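You operate a simulated robot arm through the tools that you are given. There is no shell and no other tool.

Carry out the task below with a simulated robot arm. There is one attempt and no reset: what you move stays moved.

JOB
The wax is too hot: turn it down to 90, then wax the foot of jar 56.
Fine: wait till the display is at 100 C or under. Put the jar back on the board and shut the lid; the pan stays on. Set down upright: what you pick out.

It is judged by the outcome, as a careful person would: the job done as asked, and still so three seconds after it is handed in. It fails if anything else is knocked over, pushed out of place, dropped, spilled or broken. A push-on lid holds only when it is set on centred and level and pressed home; a screw cap is set on level and turned clockwise until tight.

ROBOT AND FRAMES
A 7-joint arm with a two-finger gripper, fixed in place. Base frame: the origin is on the floor under the middle of its stand, x ahead of it, y to its left, z up; the work surface is at about z = 0.8. Lengths are in m, angles in degrees, forces in N, time in s.
With the tool pointing down near the work surface it reaches from about 0.3 to 0.74 m from the base axis. Its first joint turns from -166.0 to 166.0 degrees. Payload 1.71 kg.
Tool frame: the origin (TCP) lies between the finger pads and is the grasp point; the fingertips stand 0.02 m ahead of it; z points along the fingers, y is the line along which they close. The gripper opens to 0.096 m; its body begins 0.113 m behind the TCP.
Orientation is told as [roll, pitch, yaw] about the base's x, y, z axes, in that order, counted from this pose: with the fingers straight down and closing along the base's y, the tool's x points along the base's -x, its y along +y and its z along -z.

CONTROLS
- The arm moves only by the tool move_arm. Its argument "plan" is one flat list of numbers, 7 for each row, row after row: the shift along the tool's x, y, z in m, then the turn, a rotation vector about the tool's x, y, z in degrees, then the opening, from 0 (shut) to 1 (fully open). In form: [tx, ty, tz, wx, wy, wz, gripper, tx, ty, tz, wx, wy, wz, gripper, ...]. A call has 1 to 20 rows; each row shifts and turns the commanded pose from where the row before left it, along the tool's axes as they then stand. Rows are played at 5 a second. More than 0.05 m and 8.6 degrees between two rows, or a gripper value outside its range, and nothing of the call is played. A pose out of reach is approached as far as the arm can. The call stops where the force on the tool passes 90 N (or 10 N more than at its start, if that is more) or the arm is blocked; 0.2 s more then pass. The fingers move at their own pace (about 0.153 m/s each) and stop on an object; they squeeze with about 31 N. The grip force told is the motor's: it shows also when the fingers shut on nothing. Time passes only in rows, and 0.2 s behind the last, so rows that do not move let the fingers close. It gives the time, the measured TCP pose, the force on the tool (base axes), the opening and the grip force at its end, in the units of the frame above (readings bear some noise), with the torque about the TCP (base axes, N m) and any sound that the robot's microphone picked up.
- Cameras (640 x 400 px; columns grow to the right, rows downward): "scene" is fixed at [0.0492, -0.5002, 1.4537]; the picture's right is [0.55, -0.84, 0.00], its down [-0.55, -0.36, -0.75] and it looks along [0.62, 0.41, -0.66] (base axes); focal length 315 px, centre (320, 200). "wrist" rides on the gripper at [0.066, 0.014, -0.145] in the tool frame; the picture's right is [-0.21, 0.98, 0.00], its down [-0.88, -0.18, -0.45] and it looks along [-0.44, -0.09, 0.90] (tool axes); focal length 275 px, centre (320, 200). There is no depth. A picture from a camera that has moved, and an enlarged one, comes with that camera's place and axes in the base frame and with its lens.
- get_image(camera): a new picture of that camera. It takes no simulated time.
- move_column(by): moves the trunk up (or, below 0, down) by that many m; the arm rides with it, the base frame stays. It gives what a move gives, with no picture.
- inspect(camera, box): a new picture of the part [left, top, right, bottom] of that camera's present view, enlarged. It takes no simulated time.
- sign_off(): hands the job in; it is judged then, once.

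Places have to be worked out from the pictures, the camera data and where the tool is seen. Open the gripper and draw the arm clear of the work before you hand the job in, unless the task says otherwise.

The tools are called after "Call:" as a command line: name --argument value ..., lists and objects as JSON in quotes. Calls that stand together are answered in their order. move_arm: Moves the arm, as the interface text tells. Its arguments: {"type":"object","properties":{"plan":{"type":"array","items":{"type":"number"}}},"required":["plan"]} The other tools are called the same way: move_column (by) moves the trunk up or down; get_image (camera) takes a picture; inspect (camera, box) takes an enlarged picture of a part of a camera's view; sign_off () hands the job in.

At the start:

```text
clock: 0.0
position: [0.5086, -0.1076, 1.1903]
tool_rot: [0.1, 0.0, 0.0]
wrist_force: [-0.4, 0.0, -0.4]
wrist_torque: [0.01, 0.01, 0.0]
width: 0.0962
gripper_force: 0.1
trunk travel left (down, up): [-0.325, 0.061]
```

scene: 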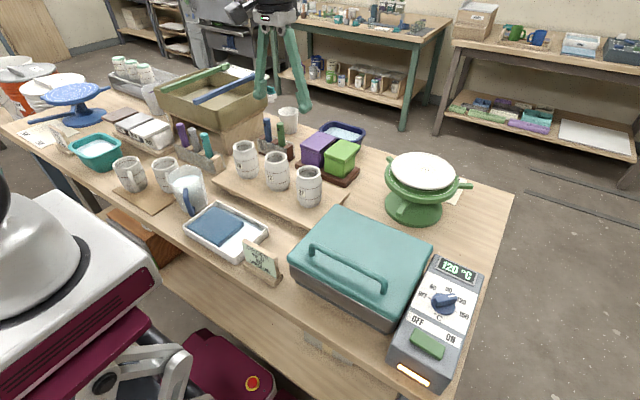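
wrist: 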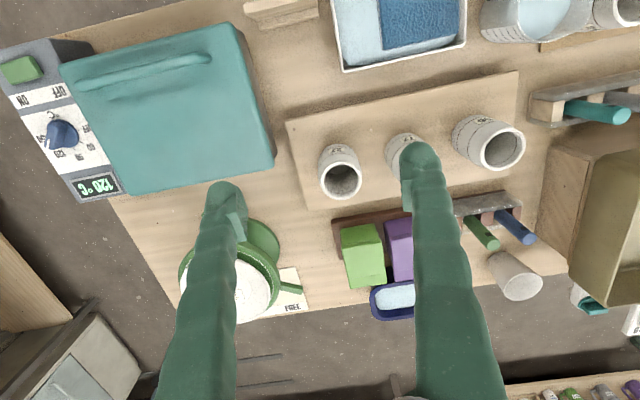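

I start by looking closely at the wax pan, its dial and the jars before moving anything.

Call:
inspect --camera "scene" --box '[380, 240, 500, 390]'

Call:
inspect --camera "scene" --box '[210, 120, 350, 220]'

Call:
inspect --camera "wrist" --box '[0, 30, 140, 210]'

Call:
inspect --camera "scene" --box '[220, 200, 460, 350]'

Call:
inspect --camera "wrist" --box '[280, 80, 560, 220]'

```text
2.67 times, centred on (440, 315) of scene
camera zoom: at [0.0492, -0.5002, 1.4537], right [0.55, -0.84, 0.0], down [-0.55, -0.36, -0.75], along [0.62, 0.41, -0.66], focal length 841 px, centre (0, -107)
```

zoom: 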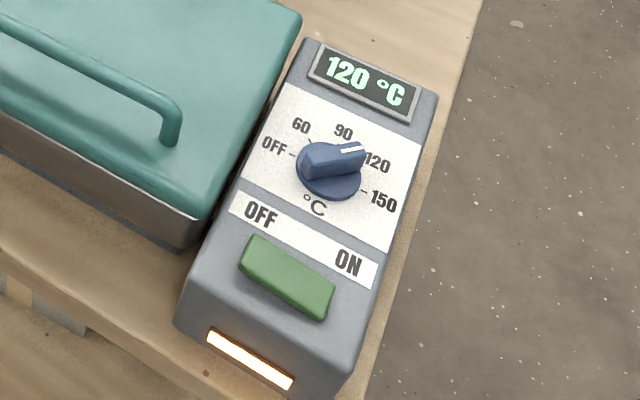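

```text
4.00 times, centred on (280, 170) of scene
camera zoom: at [0.0492, -0.5002, 1.4537], right [0.55, -0.84, 0.0], down [-0.55, -0.36, -0.75], along [0.62, 0.41, -0.66], focal length 1262 px, centre (480, 320)
```

zoom: 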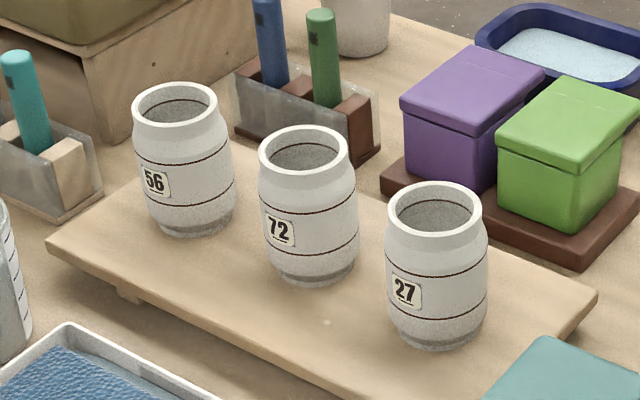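

```text
2.22 times, centred on (70, 120) of wrist
camera zoom: at [0.4444, -0.0932, 1.3357], right [0.21, 0.98, 0.0], down [0.88, -0.18, 0.44], along [0.43, -0.09, -0.9], focal length 612 px, centre (876, 378)
```

zoom: 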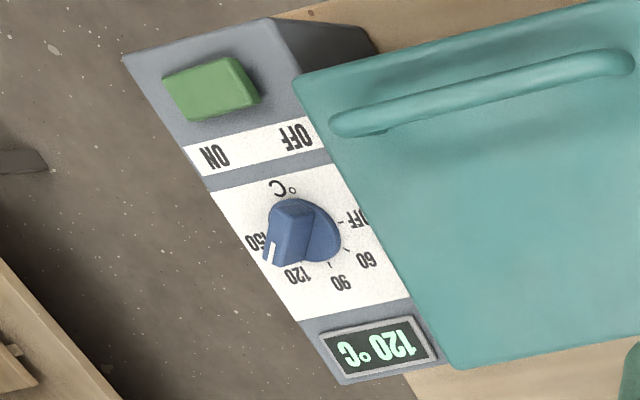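

```text
2.67 times, centred on (340, 275) of scene
camera zoom: at [0.0492, -0.5002, 1.4537], right [0.55, -0.84, 0.0], down [-0.55, -0.36, -0.75], along [0.62, 0.41, -0.66], focal length 841 px, centre (267, 0)
```

zoom: 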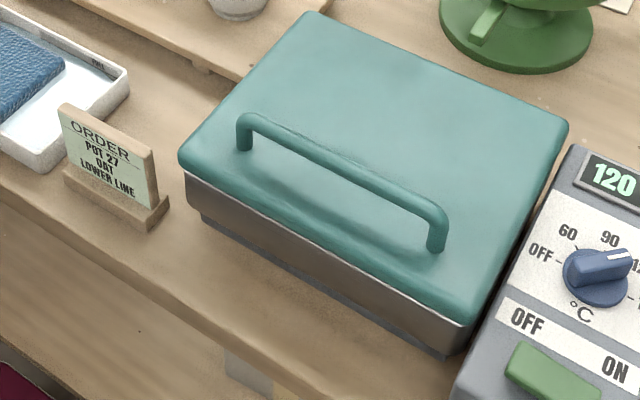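

```text
2.29 times, centred on (420, 150) of wrist
camera zoom: at [0.4444, -0.0932, 1.3357], right [0.21, 0.98, 0.0], down [0.88, -0.18, 0.44], along [0.43, -0.09, -0.9], focal length 629 px, centre (91, 314)
```

zoom: 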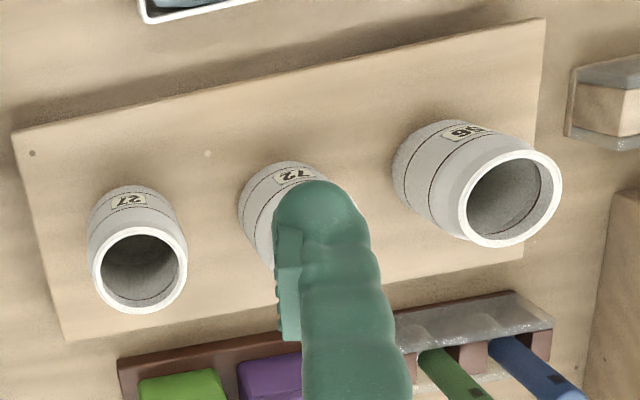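

Jar 56 is the leftmost of the three on the board. Next I look at the remaining notes and items on the bench.

Call:
inspect --camera "scene" --box '[220, 230, 300, 290]'

Call:
inspect --camera "scene" --box '[0, 60, 220, 220]'

Call:
inspect --camera "scene" --box '[360, 130, 500, 230]'

Call:
inspect --camera "scene" --box '[180, 60, 380, 200]'

Call:
inspect --camera "wrist" --box '[0, 0, 320, 200]'

```text
6.67 times, centred on (260, 260) of scene
camera zoom: at [0.0492, -0.5002, 1.4537], right [0.55, -0.84, 0.0], down [-0.55, -0.36, -0.75], along [0.62, 0.41, -0.66], focal length 2102 px, centre (720, -200)
```

zoom: 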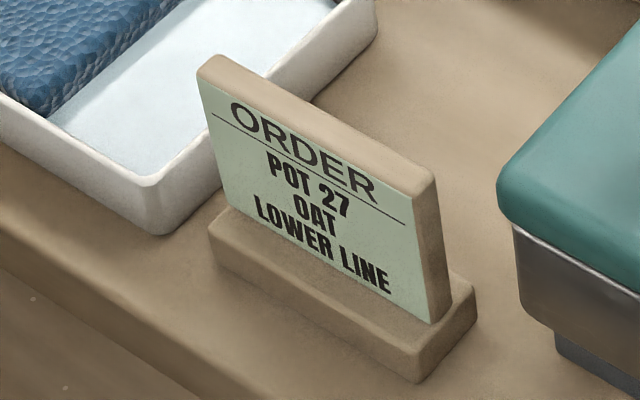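

```text
2.50 times, centred on (110, 140) of scene
camera zoom: at [0.0492, -0.5002, 1.4537], right [0.55, -0.84, 0.0], down [-0.55, -0.36, -0.75], along [0.62, 0.41, -0.66], focal length 788 px, centre (845, 350)
```

zoom: 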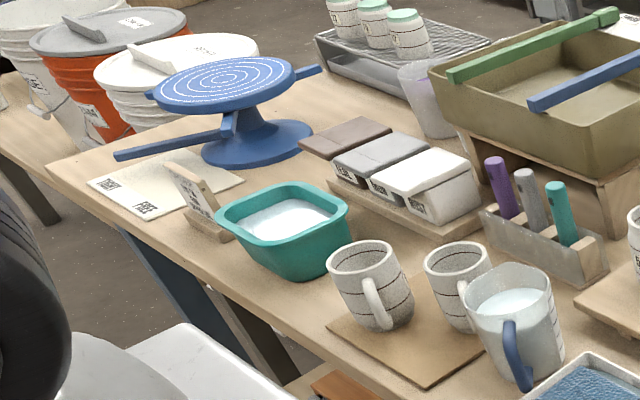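

```text
4.00 times, centred on (430, 180) of scene
camera zoom: at [0.0492, -0.5002, 1.4537], right [0.55, -0.84, 0.0], down [-0.55, -0.36, -0.75], along [0.62, 0.41, -0.66], focal length 1262 px, centre (-120, 280)
```

zoom: 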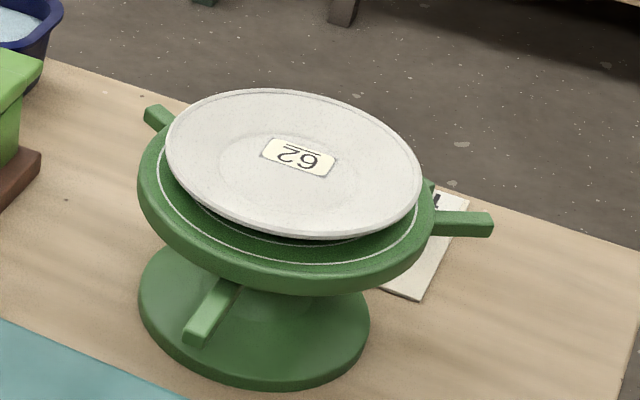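

```text
2.86 times, centred on (280, 130) of scene
camera zoom: at [0.0492, -0.5002, 1.4537], right [0.55, -0.84, 0.0], down [-0.55, -0.36, -0.75], along [0.62, 0.41, -0.66], focal length 901 px, centre (434, 400)
```

zoom: 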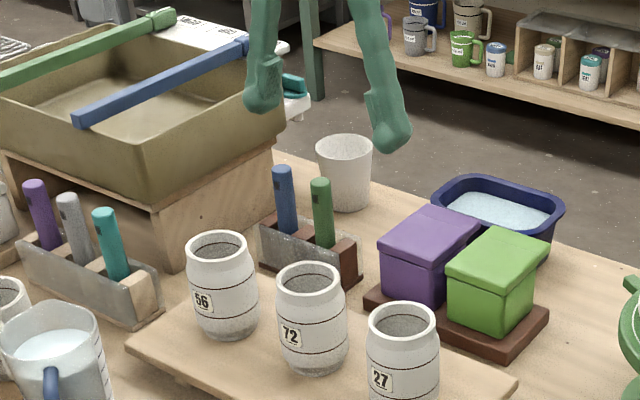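

```text
2.00 times, centred on (160, 100) of wrist
camera zoom: at [0.4444, -0.0932, 1.3357], right [0.21, 0.98, 0.0], down [0.88, -0.18, 0.44], along [0.43, -0.09, -0.9], focal length 551 px, centre (640, 400)
```

zoom: 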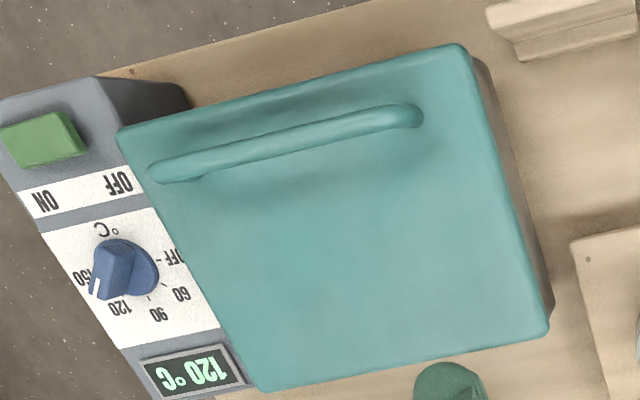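

The pan is at roughly x 0.37–0.58, y −0.46 to −0.20, with a flat control box beside it. I put the knob at about (0.457, −0.525, 0.89), pointing at 120. I move above it for a closer look.

Call:
move_arm --plan '[0.00516, -0.04174, 0.014, 0, 0, 0, 0.5, 0.00516, -0.04174, 0.014, 0, 0, 0, 0.5, 0.00516, -0.04174, 0.014, 0, 0, 0, 0.5, 0.00516, -0.04174, 0.014, 0, 0, 0, 0.5, 0.00516, -0.04174, 0.014, 0, 0, 0, 0.5, 0.00516, -0.04174, 0.014, 0, 0, 0, 0.5, 0.00516, -0.04174, 0.014, 0, 0, 0, 0.5, 0.00516, -0.04174, 0.014, 0, 0, 0, 0.5, 0.00516, -0.04174, 0.014, 0, 0, 0, 0.5, 0.00516, -0.04174, 0.014, 0, 0, 0, 0.5, 0, 0, 0, 0, 0, 0, 0.5]'

Call:
get_image --camera "wrist"

Call:
get_image --camera "scene"

```text
clock: 2.4
position: [0.4424, -0.5231, 1.0581]
tool_rot: [-0.2, -0.7, 0.0]
wrist_force: [0.3, 0.7, -0.2]
wrist_torque: [0.0, 0.02, 0.0]
width: 0.0481
gripper_force: 0.1
trunk travel left (down, up): [-0.325, 0.061]
```

```text
taken
camera wrist: at [0.376, -0.5088, 1.2032], right [0.21, 0.98, 0.0], down [0.87, -0.18, 0.46], along [0.45, -0.09, -0.89], focal length 275 px, centre (320, 200)
```

wrist: 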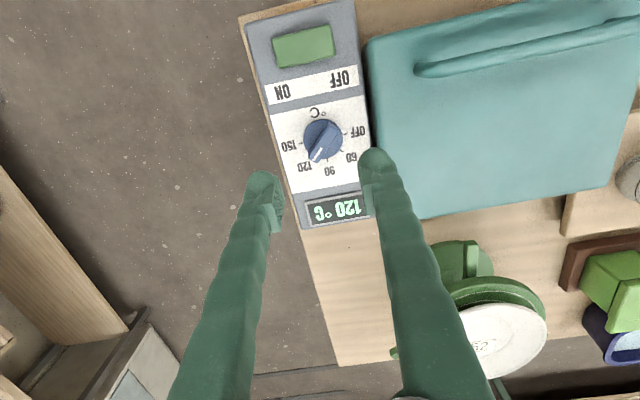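

```text
taken
```

scene: 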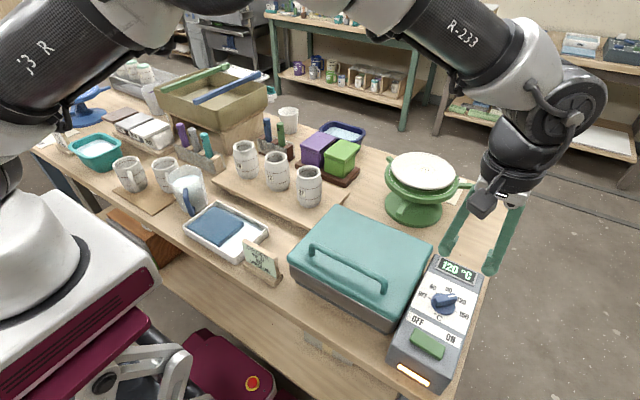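

The knob and its ring of marks are in plain view below. I zoom in on the knob and let the arm settle to check the pose.

Call:
inspect --camera "wrist" --box '[260, 90, 380, 190]'

Call:
move_arm --plan '[0, 0, 0, 0, 0, 0, 0.4, 0, 0, 0, 0, 0, 0, 0.4]'

```text
4.00 times, centred on (320, 140) of wrist
camera zoom: at [0.376, -0.5088, 1.2032], right [0.21, 0.98, 0.0], down [0.87, -0.18, 0.46], along [0.45, -0.09, -0.89], focal length 1101 px, centre (320, 440)
```

zoom: 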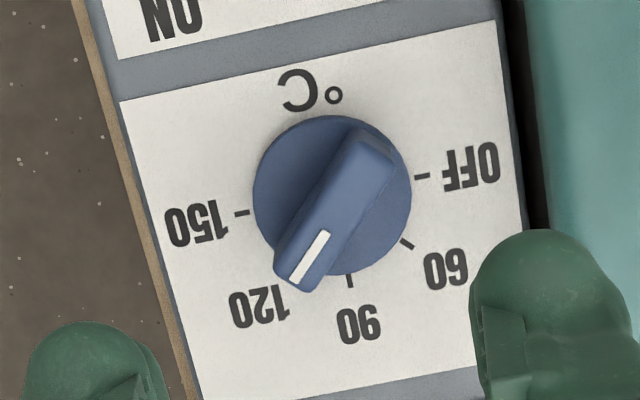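

```text
clock: 3.0
position: [0.4431, -0.5232, 1.0586]
tool_rot: [0.1, -0.8, 0.1]
wrist_force: [0.3, -0.2, -0.3]
wrist_torque: [0.01, 0.0, -0.01]
width: 0.0384
gripper_force: 0.1
trunk travel left (down, up): [-0.325, 0.061]
```

The tick marks put the knob axis at about (0.460, −0.522), with 90 at straight +x and 120 at −45°. I zoom in from the scene camera to judge the knob's height.

Call:
inspect --camera "scene" --box '[420, 280, 468, 310]'

Call:
inspect --camera "scene" --box '[380, 300, 460, 390]'

```text
13.33 times, centred on (444, 295) of scene
camera zoom: at [0.0492, -0.5002, 1.4537], right [0.55, -0.84, 0.0], down [-0.55, -0.36, -0.75], along [0.62, 0.41, -0.66], focal length 4205 px, centre (-1333, -1067)
```

zoom: 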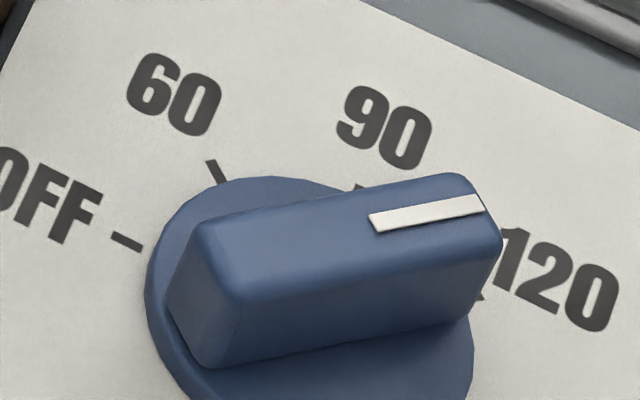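

```text
4.44 times, centred on (420, 345) of scene
camera zoom: at [0.0492, -0.5002, 1.4537], right [0.55, -0.84, 0.0], down [-0.55, -0.36, -0.75], along [0.62, 0.41, -0.66], focal length 1402 px, centre (-124, -444)
```

zoom: 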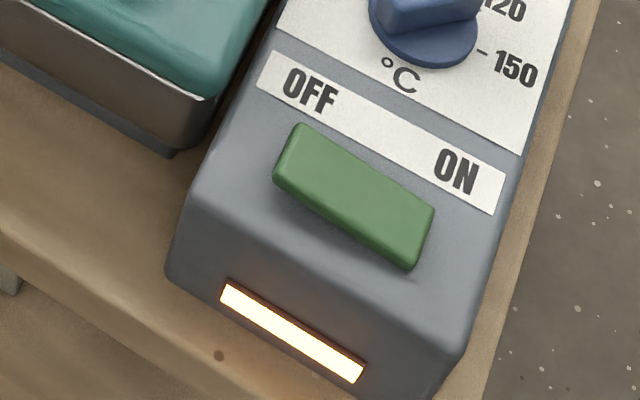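

The bar on the knob stands about 14 mm above its disc, so its top is near z 0.90. I turn the gripper 45° so it straddles the bar.

Call:
move_arm --plan '[0, 0, 0, 0, 0, 7.5, 0.4, 0, 0, 0, 0, 0, 7.5, 0.4, 0, 0, 0, 0, 0, 7.5, 0.4, 0, 0, 0, 0, 0, 7.5, 0.4, 0, 0, 0, 0, 0, 7.5, 0.4, 0, 0, 0, 0, 0, 6, 0.4, 0, 0, 0, 0, 0, 0, 0.4, 0, 0, 0, 0, 0, 0, 0.4]'

```text
clock: 4.8
position: [0.4408, -0.5236, 1.0572]
tool_rot: [0.5, -0.6, -43.5]
wrist_force: [0.1, 0.2, -0.4]
wrist_torque: [0.03, -0.01, -0.04]
width: 0.0382
gripper_force: 0.0
trunk travel left (down, up): [-0.325, 0.061]
```

I descend partway to z ≈ 0.95 to see how well the arm tracks before correcting sideways.

Call:
move_arm --plan '[0, 0, 0.035, 0, 0, 0, 0.4, 0, 0, 0.035, 0, 0, 0, 0.4, 0, 0, 0.03, 0, 0, 0, 0.4, 0, 0, 0, 0, 0, 0, 0.4, 0, 0, 0, 0, 0, 0, 0.4]'

Call:
get_image --camera "wrist"

```text
clock: 6.0
position: [0.441, -0.525, 0.9565]
tool_rot: [0.5, -0.5, -43.6]
wrist_force: [-0.8, -0.1, -0.4]
wrist_torque: [-0.02, 0.0, 0.01]
width: 0.0385
gripper_force: 0.1
trunk travel left (down, up): [-0.325, 0.061]
```

```text
taken
camera wrist: at [0.4004, -0.4693, 1.1015], right [0.82, 0.57, 0.01], down [0.5, -0.74, 0.45], along [0.26, -0.37, -0.89], focal length 275 px, centre (320, 200)
```

wrist: 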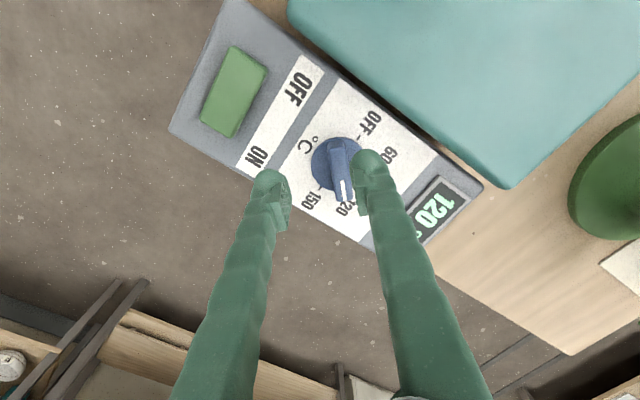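

The arm tracks but sits about 19 mm short in x. I shift to put the TCP over the knob axis and re-check.

Call:
move_arm --plan '[-0.0117, 0.0153, 0, 0, 0, 0, 0.4, 0, 0, 0, 0, 0, 0, 0.4, 0, 0, 0, 0, 0, 0, 0.4]'

Call:
inspect --camera "wrist" --box '[240, 110, 400, 230]'

Call:
inspect --camera "scene" --box '[400, 220, 500, 320]'

```text
clock: 6.8
position: [0.4608, -0.522, 0.9561]
tool_rot: [0.4, -0.6, -43.6]
wrist_force: [-0.4, 0.5, -0.1]
wrist_torque: [-0.01, 0.02, 0.01]
width: 0.0387
gripper_force: 0.1
trunk travel left (down, up): [-0.325, 0.061]
```

```text
3.33 times, centred on (320, 170) of wrist
camera zoom: at [0.421, -0.4671, 1.1005], right [0.82, 0.57, 0.01], down [0.5, -0.74, 0.45], along [0.26, -0.37, -0.89], focal length 918 px, centre (320, 300)
```

zoom: 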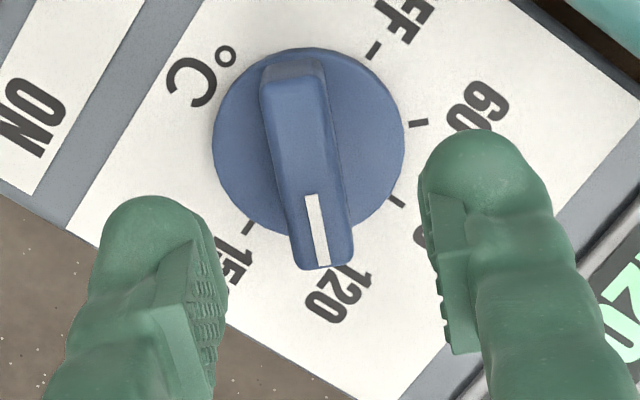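

```text
4.00 times, centred on (450, 270) of scene
camera zoom: at [0.0492, -0.5002, 1.4537], right [0.55, -0.84, 0.0], down [-0.55, -0.36, -0.75], along [0.62, 0.41, -0.66], focal length 1262 px, centre (-200, -80)
```

zoom: 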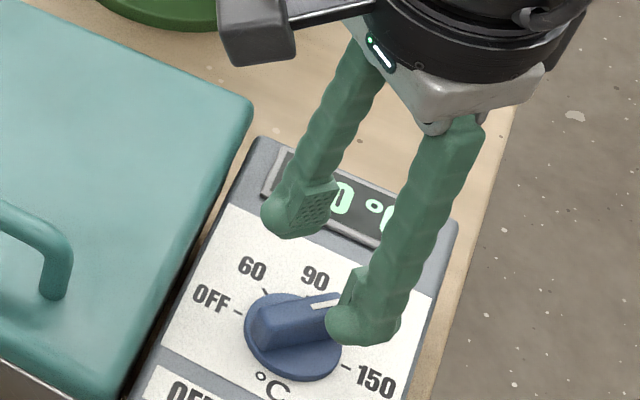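

The TCP is aligned with the knob, and the bar reads exactly −45°. I descend so the fingertips straddle the bar just above the disc.

Call:
move_arm --plan '[0.0008, -0.002, 0.015, 0, 0, 1.4, 0.4, 0, 0, 0.015, 0, 0, 0, 0.4, 0, 0, 0.013, 0, 0, 0, 0.4, 0, 0, 0, 0, 0, 0, 0.4]'

Call:
inspect --camera "wrist" --box '[240, 110, 400, 230]'

Call:
inspect --camera "scene" --box '[400, 220, 500, 320]'

```text
clock: 7.8
position: [0.4613, -0.5254, 0.9154]
tool_rot: [0.6, -0.7, -44.8]
wrist_force: [0.0, -0.1, 0.0]
wrist_torque: [0.04, 0.0, 0.02]
width: 0.0384
gripper_force: 0.1
trunk travel left (down, up): [-0.325, 0.061]
```

```text
3.33 times, centred on (320, 170) of wrist
camera zoom: at [0.4229, -0.4687, 1.0604], right [0.84, 0.55, 0.01], down [0.48, -0.75, 0.45], along [0.26, -0.37, -0.89], focal length 918 px, centre (320, 300)
```

zoom: 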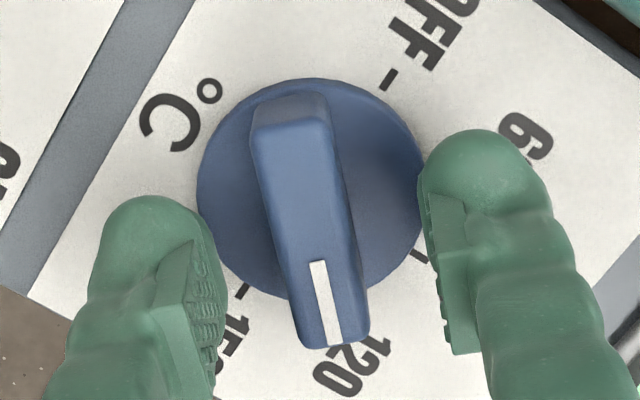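

```text
4.00 times, centred on (450, 270) of scene
camera zoom: at [0.0492, -0.5002, 1.4537], right [0.55, -0.84, 0.0], down [-0.55, -0.36, -0.75], along [0.62, 0.41, -0.66], focal length 1262 px, centre (-200, -80)
```

zoom: 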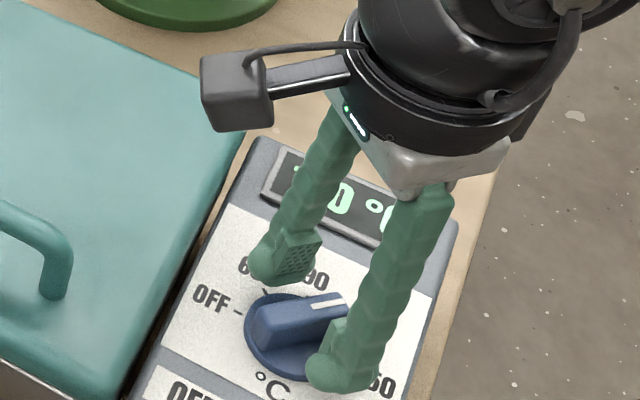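

Fingertips are at about z 0.895 with the bar centred between them. I lower 5 mm more, trim 3 mm along the bar and close the fingers on it.

Call:
move_arm --plan '[0.003, 0, 0.005, 0, 0, 0, 0.4, 0, 0, 0, 0, 0, 0, 0.4, 0, 0, 0, 0, 0, 0, 0.05, 0, 0, 0, 0, 0, 0, 0.05, 0, 0, 0, 0, 0, 0, 0.05]'

Call:
inspect --camera "wrist" --box '[240, 110, 400, 230]'

Call:
inspect --camera "scene" --box '[400, 220, 500, 320]'

```text
clock: 9.0
position: [0.4584, -0.5229, 0.911]
tool_rot: [0.5, -0.7, -44.9]
wrist_force: [-4.0, -7.4, 4.8]
wrist_torque: [-0.13, 0.04, 0.02]
width: 0.0132
gripper_force: 34.9
trunk travel left (down, up): [-0.325, 0.061]
```

```text
3.33 times, centred on (320, 170) of wrist
camera zoom: at [0.4203, -0.4664, 1.0554], right [0.84, 0.55, 0.01], down [0.48, -0.75, 0.45], along [0.26, -0.37, -0.89], focal length 918 px, centre (320, 300)
```

zoom: 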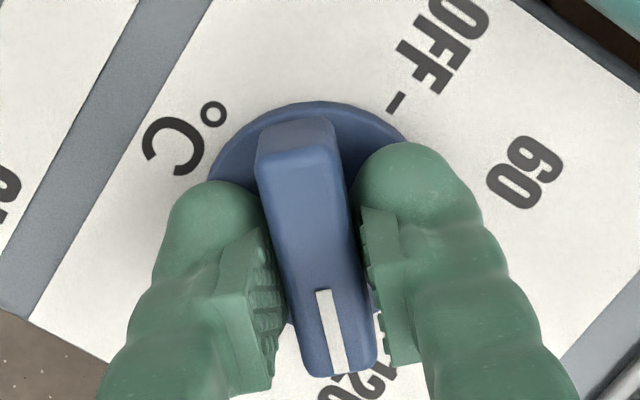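

```text
4.00 times, centred on (450, 270) of scene
camera zoom: at [0.0492, -0.5002, 1.4537], right [0.55, -0.84, 0.0], down [-0.55, -0.36, -0.75], along [0.62, 0.41, -0.66], focal length 1262 px, centre (-200, -80)
```

zoom: 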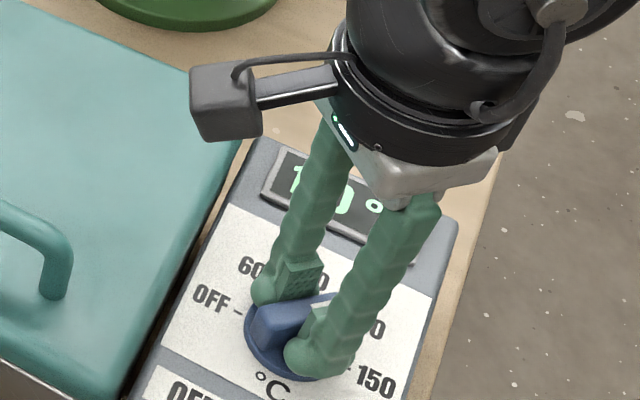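

The fingers hold the bar (13.2 mm). I rotate the knob 45° counter-clockwise toward 90.

Call:
move_arm --plan '[0, 0, 0, 0, 0, -7.5, 0.05, 0, 0, 0, 0, 0, -7.5, 0.05, 0, 0, 0, 0, 0, -7.5, 0.05, 0, 0, 0, 0, 0, -7.5, 0.05, 0, 0, 0, 0, 0, -7.5, 0.05, 0, 0, 0, 0, 0, -7.5, 0.05, 0, 0, 0, 0, 0, 0, 0.05, 0, 0, 0, 0, 0, 0, 0.05]'

Call:
inspect --camera "wrist" --box '[240, 110, 400, 230]'

Call:
inspect --camera "scene" --box '[400, 220, 500, 320]'

```text
clock: 10.8
position: [0.4583, -0.5207, 0.9103]
tool_rot: [-0.2, -1.0, 0.1]
wrist_force: [3.6, -15.9, 20.4]
wrist_torque: [-0.14, -0.32, 0.02]
width: 0.0135
gripper_force: 34.6
trunk travel left (down, up): [-0.325, 0.061]
```

```text
3.33 times, centred on (320, 170) of wrist
camera zoom: at [0.3912, -0.5078, 1.0547], right [0.2, 0.98, 0.0], down [0.87, -0.18, 0.46], along [0.45, -0.09, -0.89], focal length 918 px, centre (320, 300)
```

zoom: 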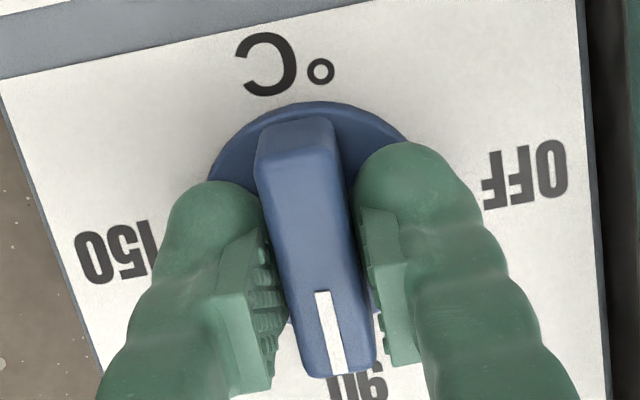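

```text
4.00 times, centred on (450, 270) of scene
camera zoom: at [0.0492, -0.5002, 1.4537], right [0.55, -0.84, 0.0], down [-0.55, -0.36, -0.75], along [0.62, 0.41, -0.66], focal length 1262 px, centre (-200, -80)
```

zoom: 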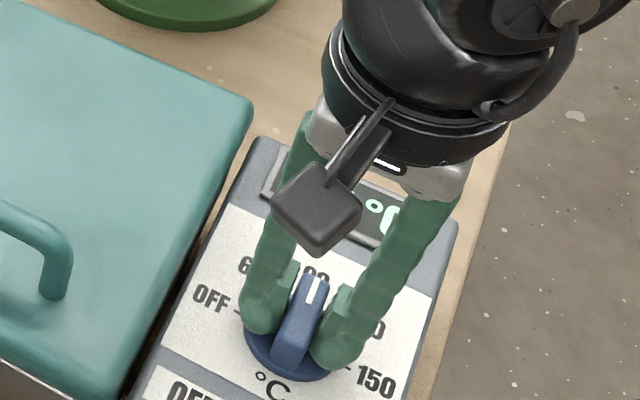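

The knob bar now points along +x at 90. I open the fingers, rise straight up, and check the pointer and display.

Call:
move_arm --plan '[0, 0, 0, 0, 0, 0, 0.4, 0, 0, 0, 0, 0, 0, 0.4, 0, 0, -0.01, 0, 0, 0, 0.4, 0, 0, -0.03, 0, 0, 0, 0.4, 0, 0, -0.04, 0, 0, 0, 0.4, 0, 0, -0.04, 0, 0, 0, 0.4, 0, 0, 0, 0, 0, 0, 0.4]'

Call:
inspect --camera "wrist" --box '[240, 80, 400, 230]'

Call:
inspect --camera "scene" --box '[400, 220, 500, 320]'

```text
clock: 12.4
position: [0.4588, -0.5211, 1.0286]
tool_rot: [0.0, -0.9, 0.1]
wrist_force: [0.0, 0.7, -0.9]
wrist_torque: [0.0, 0.03, -0.02]
width: 0.0382
gripper_force: 0.0
trunk travel left (down, up): [-0.325, 0.061]
```

```text
2.67 times, centred on (320, 155) of wrist
camera zoom: at [0.3922, -0.507, 1.1737], right [0.2, 0.98, 0.0], down [0.87, -0.18, 0.46], along [0.45, -0.09, -0.89], focal length 734 px, centre (320, 320)
```

zoom: 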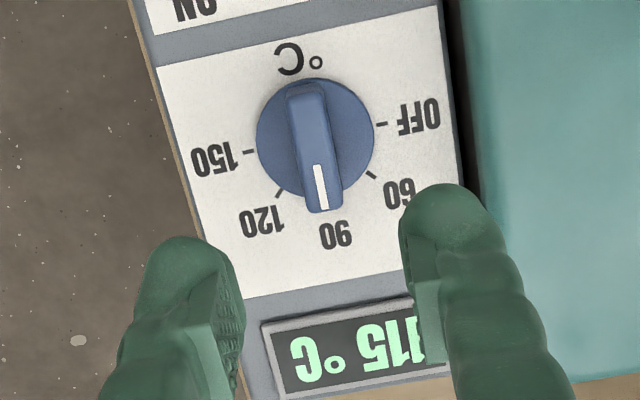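

```text
4.00 times, centred on (450, 270) of scene
camera zoom: at [0.0492, -0.5002, 1.4537], right [0.55, -0.84, 0.0], down [-0.55, -0.36, -0.75], along [0.62, 0.41, -0.66], focal length 1262 px, centre (-200, -80)
```

zoom: 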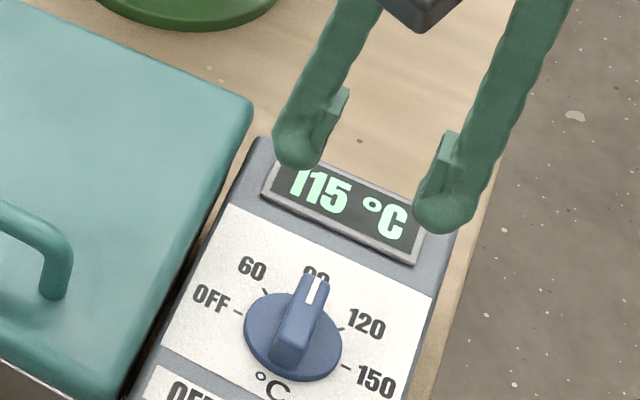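

The pointer is at 90 and the display has dropped to 115 °C. While it cools I go over the pan to study the lid and its handle, with the gripper opened fully later for the jar.

Call:
move_arm --plan '[0.0, 0.04, -0.02, 0, 0, 0, 0.4, 0.0, 0.04, -0.02, 0, 0, 0, 0.4, 0.0, 0.04, -0.02, 0, 0, 0, 0.4, 0.0, 0.04, -0.02, 0, 0, 0, 0.4, 0.0, 0.04, 0, 0, 0, 0, 0.4, 0, 0, 0, 0, 0, 0, 0.4]'

Call:
get_image --camera "wrist"

Call:
get_image --camera "scene"

```text
clock: 13.8
position: [0.4573, -0.3191, 1.1079]
tool_rot: [0.0, -0.8, 0.0]
wrist_force: [-0.1, -0.8, -0.4]
wrist_torque: [0.03, 0.03, -0.01]
width: 0.0383
gripper_force: 0.0
trunk travel left (down, up): [-0.325, 0.061]
```

```text
taken
camera wrist: at [0.3896, -0.3056, 1.2528], right [0.2, 0.98, 0.0], down [0.87, -0.18, 0.46], along [0.45, -0.09, -0.89], focal length 275 px, centre (320, 200)
```

wrist: 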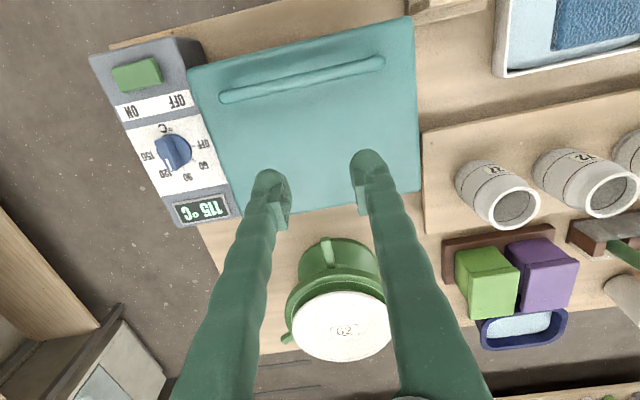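

```text
taken
```

scene: 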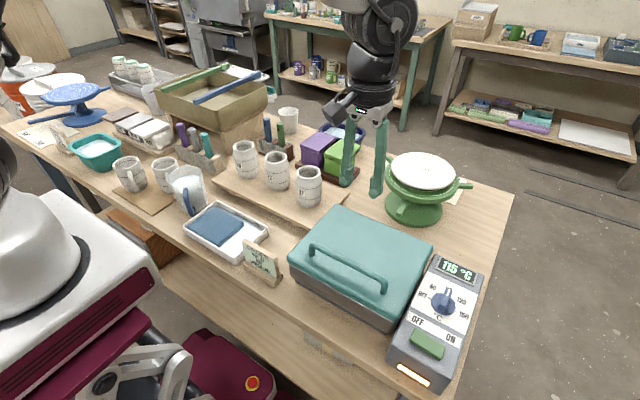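

I zoom in on the lid, its handle and rear edge for a hinge, and re-read the display.

Call:
inspect --camera "wrist" --box '[180, 10, 430, 220]'

Call:
inspect --camera "scene" --box '[290, 190, 450, 290]'

Call:
inspect --camera "scene" --box '[280, 240, 420, 340]'

```text
1.90 times, centred on (305, 115) of wrist
camera zoom: at [0.3896, -0.3056, 1.2528], right [0.2, 0.98, 0.0], down [0.87, -0.18, 0.46], along [0.45, -0.09, -0.89], focal length 524 px, centre (349, 362)
```

zoom: 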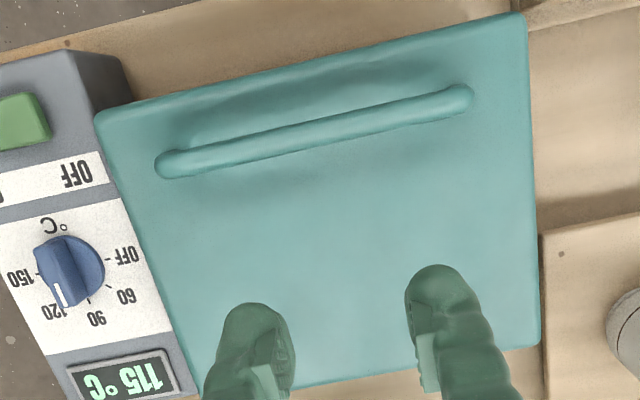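

```text
4.00 times, centred on (370, 240) of scene
camera zoom: at [0.0492, -0.5002, 1.4537], right [0.55, -0.84, 0.0], down [-0.55, -0.36, -0.75], along [0.62, 0.41, -0.66], focal length 1262 px, centre (120, 40)
```

zoom: 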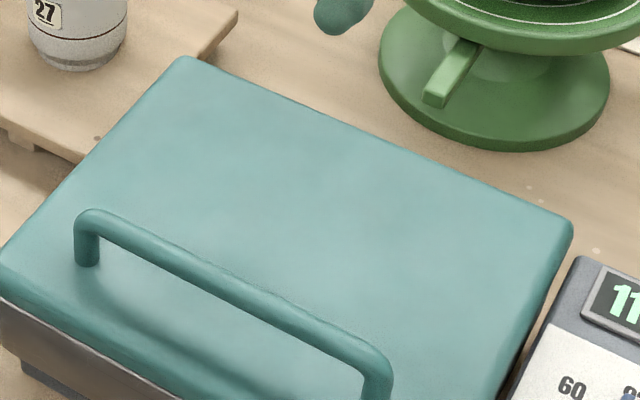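

```text
4.00 times, centred on (350, 290) of scene
camera zoom: at [0.0492, -0.5002, 1.4537], right [0.55, -0.84, 0.0], down [-0.55, -0.36, -0.75], along [0.62, 0.41, -0.66], focal length 1262 px, centre (200, -160)
```

zoom: 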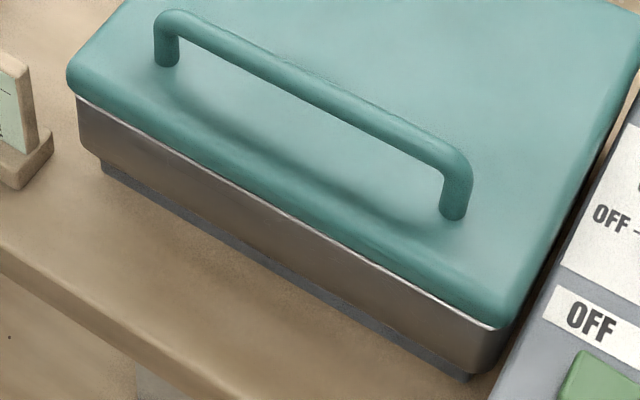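

The lid looks hinged at its far (+x) edge, with the handle bar at about x 0.41, y −0.42 to −0.24, z ≈ 0.92. I turn the gripper to yaw −90° so the fingers can straddle the bar.

Call:
move_arm --plan '[0, 0, 0, 0, 0, 8.2, 0.5, 0, 0, 0, 0, 0, 8.2, 0.5, 0, 0, 0, 0, 0, 8.2, 0.5, 0, 0, 0, 0, 0, 8.2, 0.5, 0, 0, 0, 0, 0, 8.2, 0.5, 0, 0, 0, 0, 0, 8.2, 0.5, 0, 0, 0, 0, 0, 8.2, 0.5, 0, 0, 0, 0, 0, 8.2, 0.5, 0, 0, 0, 0, 0, 8.2, 0.5, 0, 0, 0, 0, 0, 8.2, 0.5, 0, 0, 0, 0, 0, 8.0, 0.5, 0, 0, 0, 0, 0, 0, 0.5, 0, 0, 0, 0, 0, 0, 0.5]'

Call:
get_image --camera "wrist"

Call:
inspect --camera "scene" --box '[290, 190, 490, 340]'

```text
clock: 16.6
position: [0.4546, -0.3201, 1.1096]
tool_rot: [0.8, 0.0, -90.0]
wrist_force: [0.3, -0.5, 0.5]
wrist_torque: [0.01, 0.01, -0.02]
width: 0.0477
gripper_force: 0.0
trunk travel left (down, up): [-0.325, 0.061]
```

```text
taken
camera wrist: at [0.4673, -0.2542, 1.2556], right [0.98, -0.2, 0.01], down [-0.19, -0.88, 0.44], along [-0.08, -0.44, -0.9], focal length 275 px, centre (320, 200)
```

wrist: 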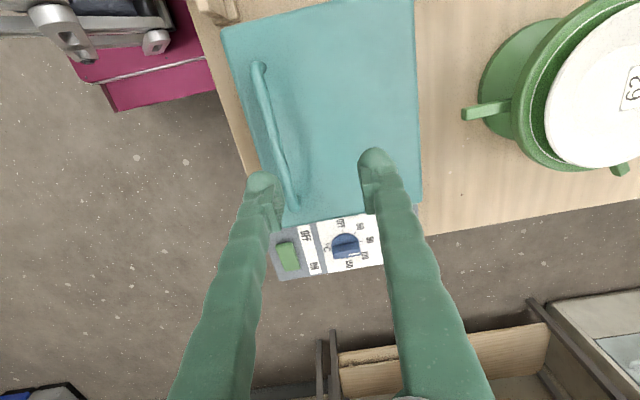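

```text
2.67 times, centred on (390, 265) of scene
camera zoom: at [0.0492, -0.5002, 1.4537], right [0.55, -0.84, 0.0], down [-0.55, -0.36, -0.75], along [0.62, 0.41, -0.66], focal length 841 px, centre (133, 27)
```

zoom: 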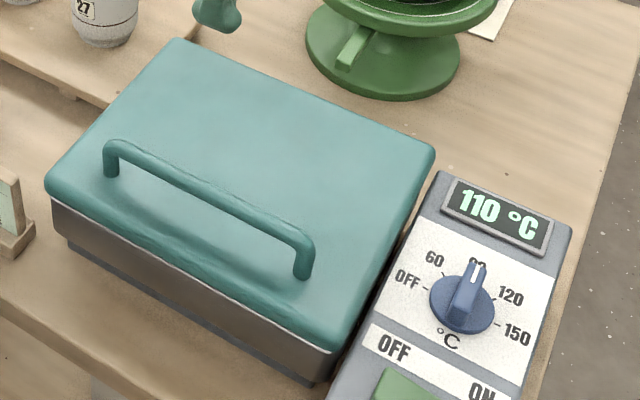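

The display reads 110 °C. I zoom in on the handle from this new view to triangulate its height and x.

Call:
inspect --camera "wrist" --box '[210, 10, 430, 230]'

```text
1.82 times, centred on (320, 120) of wrist
camera zoom: at [0.4673, -0.2542, 1.2556], right [0.98, -0.2, 0.01], down [-0.19, -0.88, 0.44], along [-0.08, -0.44, -0.9], focal length 500 px, centre (320, 346)
```

zoom: 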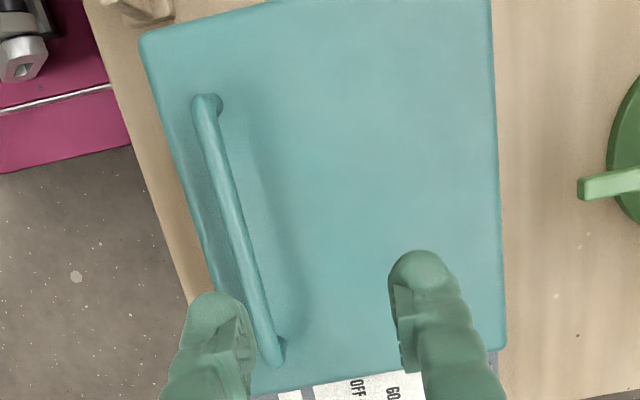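

The bar sits at x ≈ 0.407, z ≈ 0.92–0.93. I descend to just above it and look again.

Call:
move_arm --plan '[-0.003, -0.0119, 0.035, 0, 0, 0, 0.5, -0.003, -0.0119, 0.035, 0, 0, 0, 0.5, -0.003, -0.0119, 0.035, 0, 0, 0, 0.5, -0.003, -0.0119, 0.035, 0, 0, 0, 0.5, 0, 0, 0, 0, 0, 0, 0.5]'

Call:
get_image --camera "wrist"

Call:
inspect --camera "scene" --box '[280, 180, 480, 340]'

```text
clock: 17.8
position: [0.412, -0.3313, 0.9679]
tool_rot: [0.8, -0.1, -89.8]
wrist_force: [1.2, 0.1, -0.3]
wrist_torque: [0.01, 0.04, -0.01]
width: 0.048
gripper_force: 0.0
trunk travel left (down, up): [-0.325, 0.061]
```

```text
taken
camera wrist: at [0.4232, -0.2655, 1.1131], right [0.98, -0.2, 0.01], down [-0.19, -0.88, 0.44], along [-0.08, -0.44, -0.9], focal length 275 px, centre (320, 200)
```

wrist: 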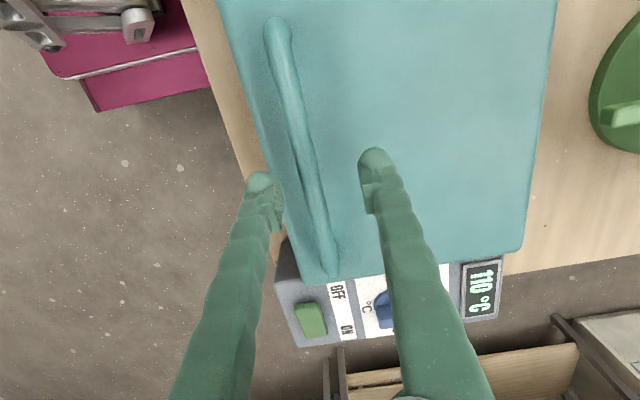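

```text
2.50 times, centred on (380, 260) of scene
camera zoom: at [0.0492, -0.5002, 1.4537], right [0.55, -0.84, 0.0], down [-0.55, -0.36, -0.75], along [0.62, 0.41, -0.66], focal length 788 px, centre (170, 50)
```

zoom: 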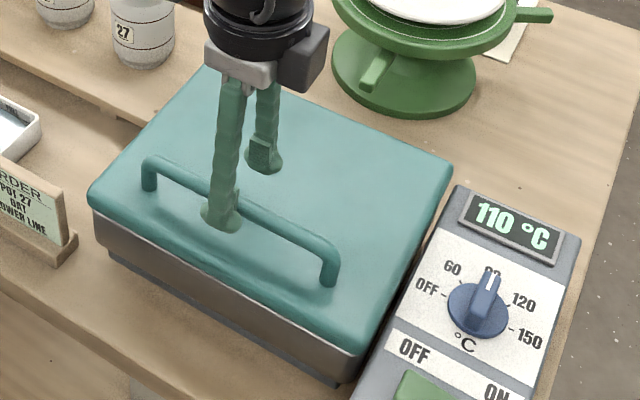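

The bar lies at x ≈ 0.402, slightly toward the near finger. I centre on it, go down so the tips pass just below the bar, and close.

Call:
move_arm --plan '[0, -0.009, 0.012, 0, 0, 0, 0.5, 0, 0, 0.012, 0, 0, 0, 0.5, 0, 0, 0.011, 0, 0, 0, 0.5, 0, 0, 0, 0, 0, 0, 0.5]'

Call:
get_image --camera "wrist"

Call:
inspect --camera "scene" --box '[320, 220, 400, 290]'

```text
clock: 18.8
position: [0.4016, -0.3323, 0.9322]
tool_rot: [0.8, -0.1, -89.9]
wrist_force: [-0.1, 0.0, 0.1]
wrist_torque: [0.01, 0.02, -0.03]
width: 0.0481
gripper_force: 0.1
trunk travel left (down, up): [-0.325, 0.061]
```

```text
taken
camera wrist: at [0.4131, -0.2664, 1.0791], right [0.98, -0.2, 0.01], down [-0.19, -0.88, 0.44], along [-0.08, -0.44, -0.9], focal length 275 px, centre (320, 200)
```

wrist: 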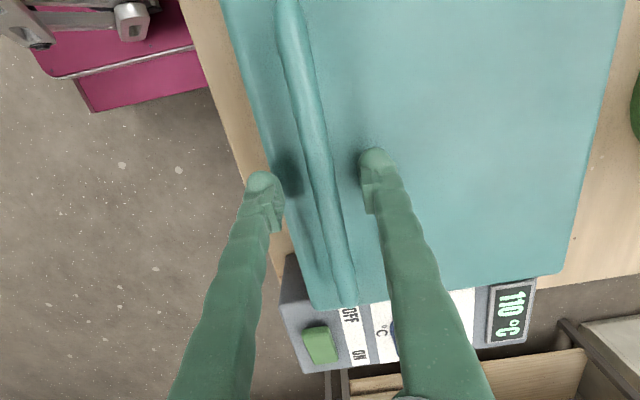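

```text
5.71 times, centred on (360, 255) of scene
camera zoom: at [0.0492, -0.5002, 1.4537], right [0.55, -0.84, 0.0], down [-0.55, -0.36, -0.75], along [0.62, 0.41, -0.66], focal length 1802 px, centre (91, -114)
```

zoom: 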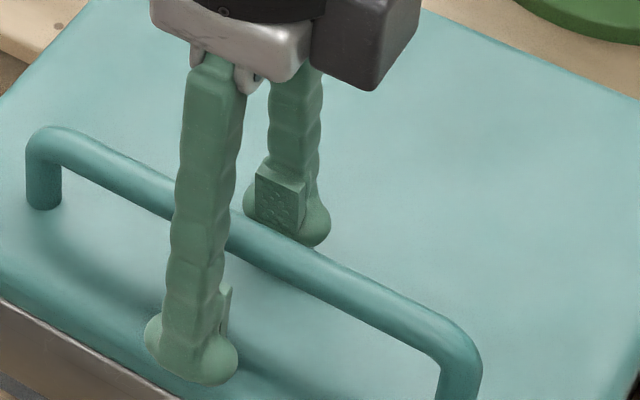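

Fingers straddle the bar. I close on it.

Call:
move_arm --plan '[0, 0, 0, 0, 0, 0, 0.0, 0, 0, 0, 0, 0, 0, 0.0, 0, 0, 0, 0, 0, 0, 0.0]'

Call:
inspect --camera "scene" --box '[320, 220, 400, 290]'

```text
clock: 19.6
position: [0.4052, -0.3332, 0.9332]
tool_rot: [0.9, -0.2, -89.8]
wrist_force: [25.3, 0.1, 1.4]
wrist_torque: [-0.05, 0.14, -0.11]
width: 0.0081
gripper_force: 34.9
trunk travel left (down, up): [-0.325, 0.061]
```

```text
5.71 times, centred on (360, 255) of scene
camera zoom: at [0.0492, -0.5002, 1.4537], right [0.55, -0.84, 0.0], down [-0.55, -0.36, -0.75], along [0.62, 0.41, -0.66], focal length 1802 px, centre (91, -114)
```

zoom: 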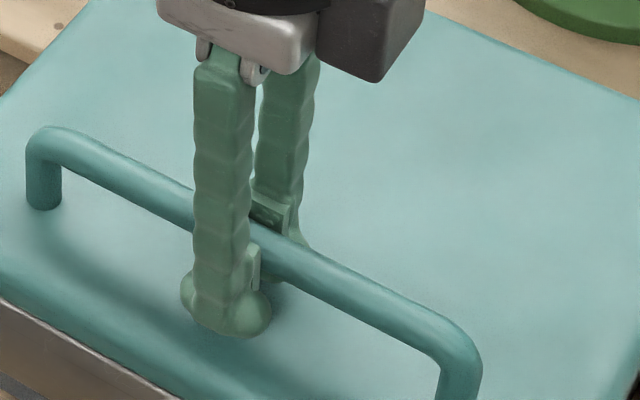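

The bar is held (8 mm), with a 25 N sideways offset that I relieve by shifting 4 mm. Then I lift 2 cm as a test to see whether the lid hinges.

Call:
move_arm --plan '[0, 0.004, 0, 0, 0, 0, 0.0, 0, 0, -0.01, 0, 0, 0, 0.0, 0, 0.001, -0.01, 0, 0, 0, 0.0, 0, 0, 0, 0, 0, 0, 0.0]'

Call:
get_image --camera "scene"

Call:
get_image --camera "wrist"

```text
clock: 20.6
position: [0.4123, -0.333, 0.953]
tool_rot: [0.8, -0.2, -89.7]
wrist_force: [44.7, -6.9, -23.9]
wrist_torque: [0.16, 0.46, -0.1]
width: 0.0079
gripper_force: 35.2
trunk travel left (down, up): [-0.325, 0.061]
```

```text
taken
```

scene: 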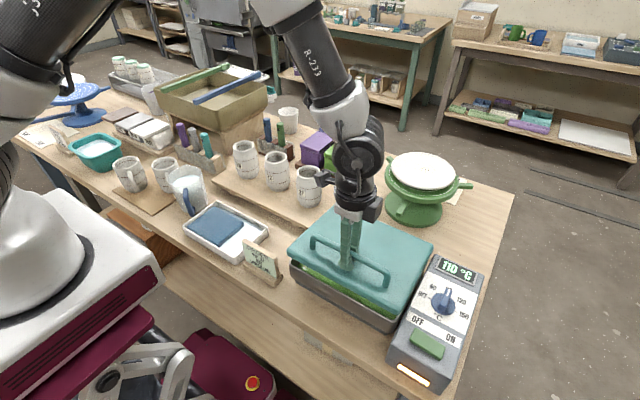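

```text
taken
camera wrist: at [0.4241, -0.266, 1.0977], right [0.98, -0.2, 0.01], down [-0.19, -0.88, 0.44], along [-0.08, -0.44, -0.9], focal length 275 px, centre (320, 200)
```

wrist: 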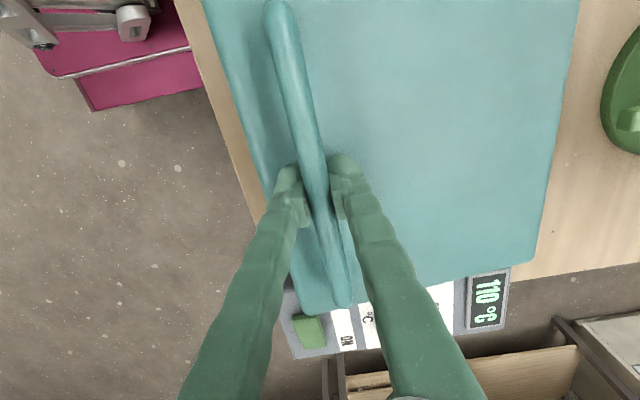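

The front edge rose while the rear stayed, so the lid hinges at the far side. The +x pull means I need to follow the arc more closely. I look at it zoomed.

Call:
inspect --camera "scene" --box '[270, 190, 470, 340]'

```text
2.67 times, centred on (370, 265) of scene
camera zoom: at [0.0492, -0.5002, 1.4537], right [0.55, -0.84, 0.0], down [-0.55, -0.36, -0.75], along [0.62, 0.41, -0.66], focal length 841 px, centre (187, 27)
```

zoom: 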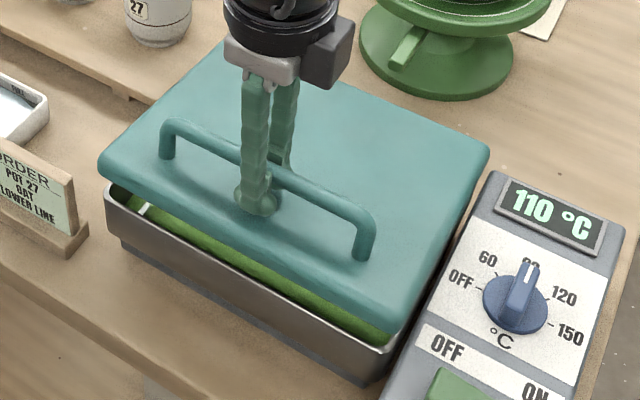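

I now follow the hinge arc (hinge near x 0.588, z 0.868, radius 0.19) up to about 36° open, then check forces.

Call:
move_arm --plan '[0, 0.0131, -0.0151, 0, 0, 0, 0.0, 0, 0.0084, -0.0144, 0, 0, 0, 0.0, 0, 0.0096, -0.0135, 0, 0, 0, 0.0, 0, 0.0108, -0.0127, 0, 0, 0, 0.0, 0, 0.0118, -0.0117, 0, 0, 0, 0.0, 0, 0.0128, -0.0107, 0, 0, 0, 0.0, 0, 0, 0, 0, 0, 0, 0.0]'

Call:
get_image --camera "scene"

Call:
get_image --camera "wrist"

```text
clock: 22.2
position: [0.4724, -0.3322, 1.0296]
tool_rot: [0.6, -0.1, -89.8]
wrist_force: [16.2, -5.5, -26.4]
wrist_torque: [0.13, 0.22, 0.07]
width: 0.0086
gripper_force: 35.2
trunk travel left (down, up): [-0.325, 0.061]
```

```text
taken
```

scene: 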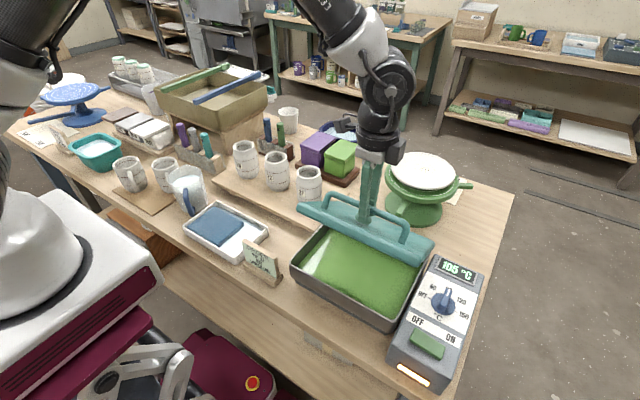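

```text
taken
camera wrist: at [0.4858, -0.2665, 1.1759], right [0.98, -0.2, 0.01], down [-0.19, -0.88, 0.44], along [-0.08, -0.43, -0.9], focal length 275 px, centre (320, 200)
```

wrist: 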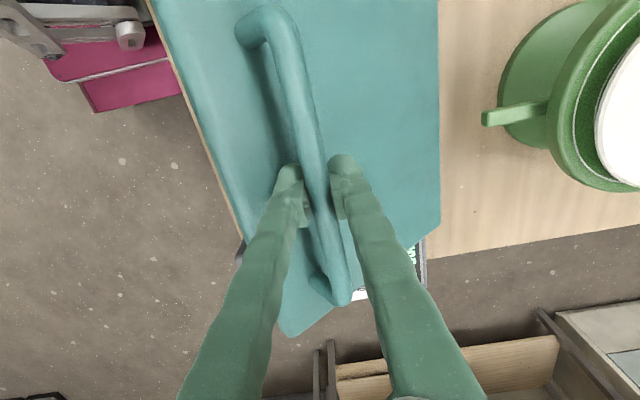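

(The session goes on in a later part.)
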